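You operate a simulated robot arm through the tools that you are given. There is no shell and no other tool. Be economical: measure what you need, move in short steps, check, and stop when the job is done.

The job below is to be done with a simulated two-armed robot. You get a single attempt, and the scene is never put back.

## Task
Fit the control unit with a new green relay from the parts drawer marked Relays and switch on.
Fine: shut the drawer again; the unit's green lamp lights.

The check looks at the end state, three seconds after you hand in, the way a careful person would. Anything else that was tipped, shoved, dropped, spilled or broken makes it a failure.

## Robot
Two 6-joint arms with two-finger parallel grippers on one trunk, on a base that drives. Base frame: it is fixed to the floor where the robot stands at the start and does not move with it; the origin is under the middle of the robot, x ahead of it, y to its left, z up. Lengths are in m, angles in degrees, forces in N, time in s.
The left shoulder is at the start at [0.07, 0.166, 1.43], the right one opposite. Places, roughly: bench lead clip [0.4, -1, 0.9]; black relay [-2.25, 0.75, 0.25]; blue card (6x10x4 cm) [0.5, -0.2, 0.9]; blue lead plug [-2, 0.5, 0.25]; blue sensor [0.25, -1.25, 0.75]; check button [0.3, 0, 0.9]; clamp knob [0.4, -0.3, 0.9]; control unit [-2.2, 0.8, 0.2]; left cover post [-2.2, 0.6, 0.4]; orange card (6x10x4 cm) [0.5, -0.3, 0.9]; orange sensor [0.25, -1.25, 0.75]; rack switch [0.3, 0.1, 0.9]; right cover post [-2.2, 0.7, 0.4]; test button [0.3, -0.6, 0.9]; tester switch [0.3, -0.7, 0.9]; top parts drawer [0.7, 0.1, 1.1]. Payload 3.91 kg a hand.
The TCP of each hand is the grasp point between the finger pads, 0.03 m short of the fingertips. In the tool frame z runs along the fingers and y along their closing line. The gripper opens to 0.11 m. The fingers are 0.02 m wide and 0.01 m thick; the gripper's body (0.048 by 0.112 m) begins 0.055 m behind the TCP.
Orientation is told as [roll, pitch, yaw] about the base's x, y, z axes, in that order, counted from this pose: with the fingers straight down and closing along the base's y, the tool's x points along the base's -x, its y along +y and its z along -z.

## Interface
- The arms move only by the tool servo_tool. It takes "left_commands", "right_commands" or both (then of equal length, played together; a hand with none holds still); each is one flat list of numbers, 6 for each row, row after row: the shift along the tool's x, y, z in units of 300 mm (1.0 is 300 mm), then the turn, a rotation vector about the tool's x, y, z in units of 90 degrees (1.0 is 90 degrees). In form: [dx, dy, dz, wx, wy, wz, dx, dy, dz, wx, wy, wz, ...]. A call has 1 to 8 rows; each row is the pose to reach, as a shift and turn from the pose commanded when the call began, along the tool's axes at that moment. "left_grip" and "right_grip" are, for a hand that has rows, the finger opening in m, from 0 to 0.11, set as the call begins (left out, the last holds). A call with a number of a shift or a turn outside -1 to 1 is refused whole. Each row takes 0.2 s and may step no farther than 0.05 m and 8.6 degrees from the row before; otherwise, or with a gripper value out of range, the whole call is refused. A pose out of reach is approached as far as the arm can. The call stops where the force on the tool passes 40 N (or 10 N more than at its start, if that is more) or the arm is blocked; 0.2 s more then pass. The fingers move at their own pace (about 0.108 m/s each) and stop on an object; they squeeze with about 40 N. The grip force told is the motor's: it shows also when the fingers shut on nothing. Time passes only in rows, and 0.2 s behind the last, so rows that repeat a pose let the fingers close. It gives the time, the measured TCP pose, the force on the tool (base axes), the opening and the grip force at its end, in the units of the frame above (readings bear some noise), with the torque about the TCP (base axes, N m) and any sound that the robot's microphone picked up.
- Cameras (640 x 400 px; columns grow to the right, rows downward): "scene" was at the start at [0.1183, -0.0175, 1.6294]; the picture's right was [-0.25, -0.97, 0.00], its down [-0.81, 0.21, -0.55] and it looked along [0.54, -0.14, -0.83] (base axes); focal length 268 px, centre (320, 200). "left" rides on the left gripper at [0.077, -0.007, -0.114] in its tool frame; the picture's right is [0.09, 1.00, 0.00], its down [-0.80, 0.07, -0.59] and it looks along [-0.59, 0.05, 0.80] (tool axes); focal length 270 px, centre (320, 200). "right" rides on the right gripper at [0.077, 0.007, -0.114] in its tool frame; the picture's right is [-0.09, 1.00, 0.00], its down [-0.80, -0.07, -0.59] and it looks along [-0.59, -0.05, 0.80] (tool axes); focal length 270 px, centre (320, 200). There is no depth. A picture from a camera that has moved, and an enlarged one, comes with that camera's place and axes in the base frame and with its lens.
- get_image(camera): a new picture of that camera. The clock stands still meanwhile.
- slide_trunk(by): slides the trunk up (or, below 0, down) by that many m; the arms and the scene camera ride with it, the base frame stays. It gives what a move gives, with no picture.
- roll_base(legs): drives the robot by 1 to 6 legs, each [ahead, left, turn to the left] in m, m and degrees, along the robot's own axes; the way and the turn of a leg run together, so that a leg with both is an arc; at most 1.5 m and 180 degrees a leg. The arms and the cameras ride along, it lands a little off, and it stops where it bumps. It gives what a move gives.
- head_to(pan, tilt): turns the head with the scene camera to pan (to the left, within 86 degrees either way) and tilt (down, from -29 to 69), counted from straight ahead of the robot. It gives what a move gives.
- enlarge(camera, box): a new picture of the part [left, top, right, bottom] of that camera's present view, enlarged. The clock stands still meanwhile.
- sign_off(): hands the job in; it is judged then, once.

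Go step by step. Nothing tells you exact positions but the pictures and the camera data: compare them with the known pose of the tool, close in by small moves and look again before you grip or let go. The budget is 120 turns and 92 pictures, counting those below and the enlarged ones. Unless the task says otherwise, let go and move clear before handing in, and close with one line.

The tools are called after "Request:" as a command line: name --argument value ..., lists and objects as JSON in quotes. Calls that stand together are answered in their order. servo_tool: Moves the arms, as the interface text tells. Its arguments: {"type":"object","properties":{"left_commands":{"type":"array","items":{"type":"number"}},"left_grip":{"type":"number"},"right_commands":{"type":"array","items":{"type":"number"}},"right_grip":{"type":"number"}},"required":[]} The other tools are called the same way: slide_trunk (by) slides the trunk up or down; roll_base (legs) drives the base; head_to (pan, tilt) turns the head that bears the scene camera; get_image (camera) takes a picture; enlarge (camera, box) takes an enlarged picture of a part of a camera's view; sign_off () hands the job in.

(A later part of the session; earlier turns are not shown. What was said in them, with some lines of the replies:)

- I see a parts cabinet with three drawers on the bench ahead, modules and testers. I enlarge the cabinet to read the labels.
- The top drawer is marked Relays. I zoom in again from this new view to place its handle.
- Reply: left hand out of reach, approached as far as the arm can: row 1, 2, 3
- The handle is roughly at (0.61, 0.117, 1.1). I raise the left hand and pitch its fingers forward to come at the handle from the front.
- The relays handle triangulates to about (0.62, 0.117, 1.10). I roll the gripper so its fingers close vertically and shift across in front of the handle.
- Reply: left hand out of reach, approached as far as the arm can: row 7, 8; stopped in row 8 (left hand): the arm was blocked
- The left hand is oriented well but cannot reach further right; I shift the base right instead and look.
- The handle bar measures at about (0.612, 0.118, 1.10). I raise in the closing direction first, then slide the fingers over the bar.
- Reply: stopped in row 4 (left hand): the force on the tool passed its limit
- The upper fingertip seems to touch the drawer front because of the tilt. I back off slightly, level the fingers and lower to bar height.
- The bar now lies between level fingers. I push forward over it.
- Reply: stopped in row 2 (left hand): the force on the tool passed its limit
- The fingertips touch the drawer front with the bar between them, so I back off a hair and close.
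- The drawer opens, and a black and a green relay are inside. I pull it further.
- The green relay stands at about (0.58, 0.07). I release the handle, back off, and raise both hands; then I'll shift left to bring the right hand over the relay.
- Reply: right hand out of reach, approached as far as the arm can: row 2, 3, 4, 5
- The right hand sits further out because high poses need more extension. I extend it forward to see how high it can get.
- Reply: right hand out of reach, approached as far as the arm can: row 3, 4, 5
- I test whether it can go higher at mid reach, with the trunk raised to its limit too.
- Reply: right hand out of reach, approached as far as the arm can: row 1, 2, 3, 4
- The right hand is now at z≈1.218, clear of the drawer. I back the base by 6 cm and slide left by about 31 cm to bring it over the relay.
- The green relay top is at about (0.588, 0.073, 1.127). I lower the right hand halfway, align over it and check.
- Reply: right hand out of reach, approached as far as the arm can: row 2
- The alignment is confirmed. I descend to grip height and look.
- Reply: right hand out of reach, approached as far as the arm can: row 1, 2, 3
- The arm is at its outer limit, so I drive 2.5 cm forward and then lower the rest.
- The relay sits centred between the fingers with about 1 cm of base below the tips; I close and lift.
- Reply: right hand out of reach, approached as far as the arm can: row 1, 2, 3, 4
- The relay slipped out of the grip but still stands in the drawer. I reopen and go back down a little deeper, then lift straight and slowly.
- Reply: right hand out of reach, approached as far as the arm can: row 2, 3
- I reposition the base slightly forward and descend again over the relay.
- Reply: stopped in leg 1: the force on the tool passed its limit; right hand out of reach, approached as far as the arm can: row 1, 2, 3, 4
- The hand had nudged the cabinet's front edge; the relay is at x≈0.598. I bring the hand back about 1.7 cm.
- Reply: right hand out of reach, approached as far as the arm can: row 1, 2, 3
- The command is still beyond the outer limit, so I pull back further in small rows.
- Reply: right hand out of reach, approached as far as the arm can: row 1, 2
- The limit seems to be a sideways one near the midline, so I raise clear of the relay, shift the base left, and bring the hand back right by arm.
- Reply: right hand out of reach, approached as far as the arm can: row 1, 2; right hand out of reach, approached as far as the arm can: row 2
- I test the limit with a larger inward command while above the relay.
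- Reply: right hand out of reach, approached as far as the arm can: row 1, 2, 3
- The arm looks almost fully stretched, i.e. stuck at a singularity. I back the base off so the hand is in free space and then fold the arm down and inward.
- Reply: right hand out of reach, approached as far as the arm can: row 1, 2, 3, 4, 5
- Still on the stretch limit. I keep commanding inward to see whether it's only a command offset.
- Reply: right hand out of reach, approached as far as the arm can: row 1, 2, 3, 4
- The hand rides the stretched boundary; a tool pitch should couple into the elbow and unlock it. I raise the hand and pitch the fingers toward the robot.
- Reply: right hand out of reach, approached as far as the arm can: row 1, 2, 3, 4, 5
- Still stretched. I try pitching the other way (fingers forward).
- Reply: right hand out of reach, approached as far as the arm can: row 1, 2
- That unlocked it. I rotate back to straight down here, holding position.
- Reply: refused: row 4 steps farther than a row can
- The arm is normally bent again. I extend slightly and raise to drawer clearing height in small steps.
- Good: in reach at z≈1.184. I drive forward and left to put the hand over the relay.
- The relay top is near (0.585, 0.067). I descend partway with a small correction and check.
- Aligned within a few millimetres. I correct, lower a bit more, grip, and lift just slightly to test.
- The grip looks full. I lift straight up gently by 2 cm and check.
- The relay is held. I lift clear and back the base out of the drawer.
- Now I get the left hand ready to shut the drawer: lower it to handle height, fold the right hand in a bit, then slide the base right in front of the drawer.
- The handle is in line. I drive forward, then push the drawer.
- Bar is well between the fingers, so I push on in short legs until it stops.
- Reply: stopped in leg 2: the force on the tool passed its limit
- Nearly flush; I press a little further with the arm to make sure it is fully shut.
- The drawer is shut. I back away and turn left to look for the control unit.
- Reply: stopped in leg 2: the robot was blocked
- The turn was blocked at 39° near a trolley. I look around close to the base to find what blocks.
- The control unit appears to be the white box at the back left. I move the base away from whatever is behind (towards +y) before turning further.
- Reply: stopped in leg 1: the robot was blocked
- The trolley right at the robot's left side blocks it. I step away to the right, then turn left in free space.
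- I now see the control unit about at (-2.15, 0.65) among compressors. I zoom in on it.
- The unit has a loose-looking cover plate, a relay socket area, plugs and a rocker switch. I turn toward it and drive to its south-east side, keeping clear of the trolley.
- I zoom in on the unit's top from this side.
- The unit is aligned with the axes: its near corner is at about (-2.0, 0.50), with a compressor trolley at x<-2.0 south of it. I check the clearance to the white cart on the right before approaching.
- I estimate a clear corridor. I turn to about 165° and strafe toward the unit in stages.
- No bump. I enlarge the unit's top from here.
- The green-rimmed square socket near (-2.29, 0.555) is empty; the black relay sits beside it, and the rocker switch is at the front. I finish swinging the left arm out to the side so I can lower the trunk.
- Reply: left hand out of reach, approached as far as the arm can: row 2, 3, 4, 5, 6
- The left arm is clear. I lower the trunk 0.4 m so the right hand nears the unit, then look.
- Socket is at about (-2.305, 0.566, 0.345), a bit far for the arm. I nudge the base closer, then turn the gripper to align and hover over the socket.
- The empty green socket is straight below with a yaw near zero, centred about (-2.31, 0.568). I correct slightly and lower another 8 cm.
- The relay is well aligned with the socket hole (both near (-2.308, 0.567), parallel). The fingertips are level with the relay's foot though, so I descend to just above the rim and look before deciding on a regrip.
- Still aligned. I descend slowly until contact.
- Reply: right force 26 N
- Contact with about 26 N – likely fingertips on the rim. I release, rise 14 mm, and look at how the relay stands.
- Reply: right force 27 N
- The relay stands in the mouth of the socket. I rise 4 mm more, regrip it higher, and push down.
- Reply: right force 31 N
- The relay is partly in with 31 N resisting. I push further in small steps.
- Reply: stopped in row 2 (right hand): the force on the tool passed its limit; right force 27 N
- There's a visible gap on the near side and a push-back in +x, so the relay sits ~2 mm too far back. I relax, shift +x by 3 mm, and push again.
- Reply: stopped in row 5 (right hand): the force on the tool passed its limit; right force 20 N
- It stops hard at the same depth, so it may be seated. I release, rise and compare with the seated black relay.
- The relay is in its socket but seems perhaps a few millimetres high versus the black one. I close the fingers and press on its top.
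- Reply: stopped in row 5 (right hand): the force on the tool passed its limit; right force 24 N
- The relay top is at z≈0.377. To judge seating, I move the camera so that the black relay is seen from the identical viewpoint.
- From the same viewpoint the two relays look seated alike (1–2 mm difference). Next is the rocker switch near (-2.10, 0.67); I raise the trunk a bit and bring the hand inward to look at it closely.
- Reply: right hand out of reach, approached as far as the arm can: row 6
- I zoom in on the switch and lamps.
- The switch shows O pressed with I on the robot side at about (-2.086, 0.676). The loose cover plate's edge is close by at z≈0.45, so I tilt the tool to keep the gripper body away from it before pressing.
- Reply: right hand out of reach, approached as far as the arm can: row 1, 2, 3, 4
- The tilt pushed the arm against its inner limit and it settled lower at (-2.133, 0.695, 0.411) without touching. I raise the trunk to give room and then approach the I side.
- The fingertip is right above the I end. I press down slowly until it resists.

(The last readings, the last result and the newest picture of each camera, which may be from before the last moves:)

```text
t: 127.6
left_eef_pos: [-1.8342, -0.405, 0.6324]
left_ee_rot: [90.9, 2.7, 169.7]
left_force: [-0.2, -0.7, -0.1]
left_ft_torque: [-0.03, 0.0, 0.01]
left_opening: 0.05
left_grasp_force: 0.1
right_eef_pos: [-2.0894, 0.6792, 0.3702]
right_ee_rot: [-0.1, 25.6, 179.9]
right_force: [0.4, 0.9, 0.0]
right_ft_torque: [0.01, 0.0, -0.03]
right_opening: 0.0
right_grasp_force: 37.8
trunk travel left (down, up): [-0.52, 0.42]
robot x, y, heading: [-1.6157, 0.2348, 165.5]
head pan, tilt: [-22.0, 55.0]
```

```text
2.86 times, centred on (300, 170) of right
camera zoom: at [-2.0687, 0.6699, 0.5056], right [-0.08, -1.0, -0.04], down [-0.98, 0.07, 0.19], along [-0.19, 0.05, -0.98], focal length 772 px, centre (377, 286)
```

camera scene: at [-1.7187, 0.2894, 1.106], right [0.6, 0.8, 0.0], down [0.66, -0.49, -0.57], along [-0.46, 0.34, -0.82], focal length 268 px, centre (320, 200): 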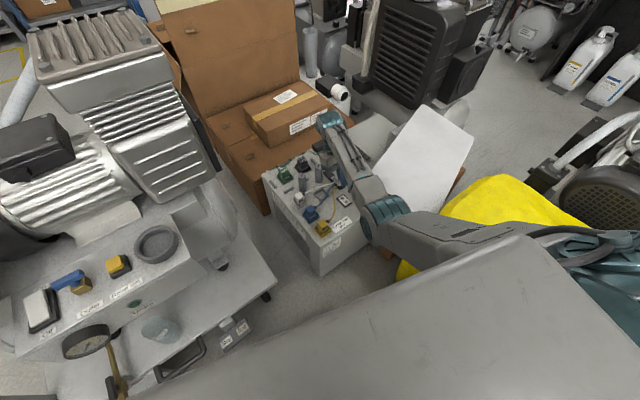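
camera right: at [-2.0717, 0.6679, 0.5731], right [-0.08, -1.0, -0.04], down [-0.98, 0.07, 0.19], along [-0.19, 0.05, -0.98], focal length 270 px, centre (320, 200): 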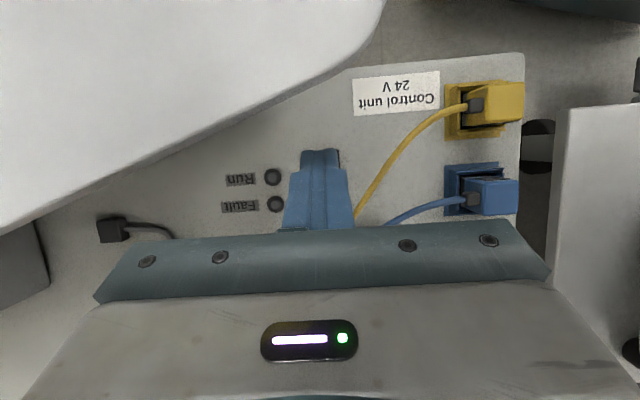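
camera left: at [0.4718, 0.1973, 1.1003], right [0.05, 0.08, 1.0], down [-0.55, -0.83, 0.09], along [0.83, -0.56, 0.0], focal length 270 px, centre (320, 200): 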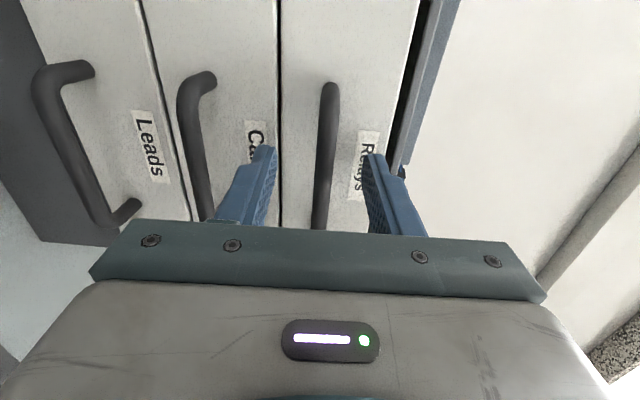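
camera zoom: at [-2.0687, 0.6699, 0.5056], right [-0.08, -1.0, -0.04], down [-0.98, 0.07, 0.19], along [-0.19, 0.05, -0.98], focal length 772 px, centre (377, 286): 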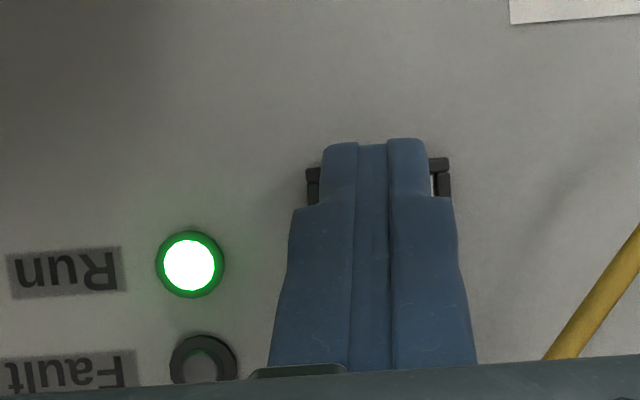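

The Run lamp is lit green. I lift straight up and clear, and check that it stays lit.

Request:
servo_tool --right_commands '[0.042, 0, -0.09, 0, 0, 0, 0.085, 0, -0.18, 0, 0, 0, 0.113, 0, -0.24, 0, 0, 0]'

Request:
slide_trunk --by 0.3

Request:
get_image --camera "right"

Request:
get_image --camera "scene"

```text
t: 128.4
left_eef_pos: [-1.8331, -0.4064, 0.632]
left_ee_rot: [91.0, 2.5, 169.7]
left_force: [0.3, 0.0, -0.8]
left_ft_torque: [0.01, 0.0, 0.0]
left_opening: 0.0501
left_grasp_force: 0.1
right_eef_pos: [-2.0882, 0.677, 0.4505]
right_ee_rot: [-0.1, 25.6, 179.9]
right_force: [0.2, -0.4, -0.3]
right_ft_torque: [-0.01, 0.0, 0.01]
right_opening: 0.0
right_grasp_force: 37.7
trunk travel left (down, up): [-0.52, 0.42]
robot x, y, heading: [-1.6136, 0.2339, 165.3]
head pan, tilt: [-22.0, 55.0]
```

```text
t: 131.4
left_eef_pos: [-1.8334, -0.4059, 0.9317]
left_ee_rot: [91.0, 2.5, 169.7]
left_force: [-0.4, 0.5, -1.2]
left_ft_torque: [0.03, -0.01, -0.04]
left_opening: 0.0503
left_grasp_force: 0.1
right_eef_pos: [-2.0897, 0.6774, 0.7496]
right_ee_rot: [-0.1, 25.5, 179.8]
right_force: [0.0, 0.0, 1.1]
right_ft_torque: [-0.01, -0.01, 0.01]
right_opening: 0.0
right_grasp_force: 37.6
trunk travel left (down, up): [-0.82, 0.12]
robot x, y, heading: [-1.6127, 0.2337, 165.4]
head pan, tilt: [-22.0, 55.0]
```

```text
15 pictures are left
camera right: at [-2.068, 0.669, 0.8862], right [-0.08, -1.0, -0.04], down [-0.98, 0.07, 0.19], along [-0.19, 0.05, -0.98], focal length 270 px, centre (320, 200)
```

right: 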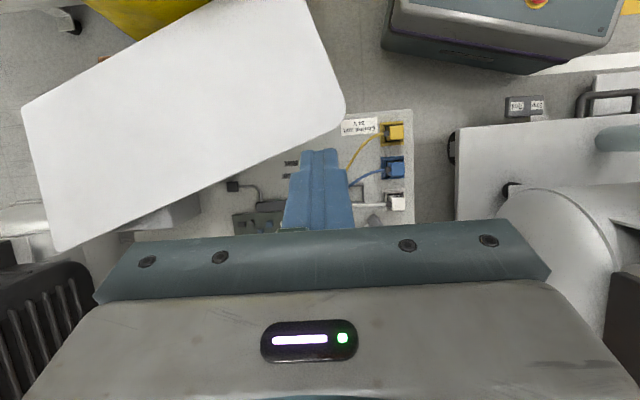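

```text
14 pictures are left
camera scene: at [-1.7188, 0.2895, 1.526], right [0.6, 0.8, 0.0], down [0.66, -0.49, -0.57], along [-0.46, 0.34, -0.82], focal length 268 px, centre (320, 200)
```

scene: 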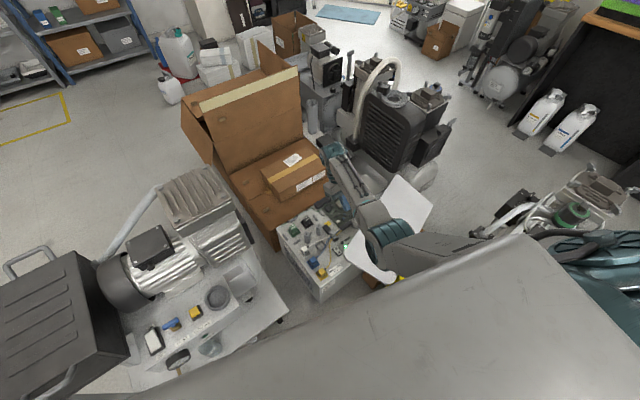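

Everything looks undisturbed; I zoom in to confirm lamp and relay.

Request:
enlarge --camera "scene" --box '[270, 190, 390, 300]'

```text
3.64 times, centred on (330, 245) of scene
camera zoom: at [-1.7188, 0.2895, 1.526], right [0.6, 0.8, 0.0], down [0.66, -0.49, -0.57], along [-0.46, 0.34, -0.82], focal length 975 px, centre (284, 36)
```

zoom: 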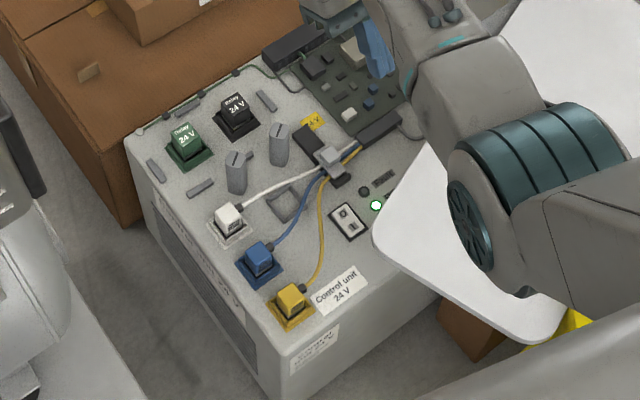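

The lamp stays green, the relay sits in its socket like the black one beside it, the cover is where it was and the drawer is shut, so I hand in.

Request:
sign_off

```text
The job is handed in.
```

The control unit has its new green relay fitted and is switched on: its green Run lamp is lit, and the Relays drawer is shut again.
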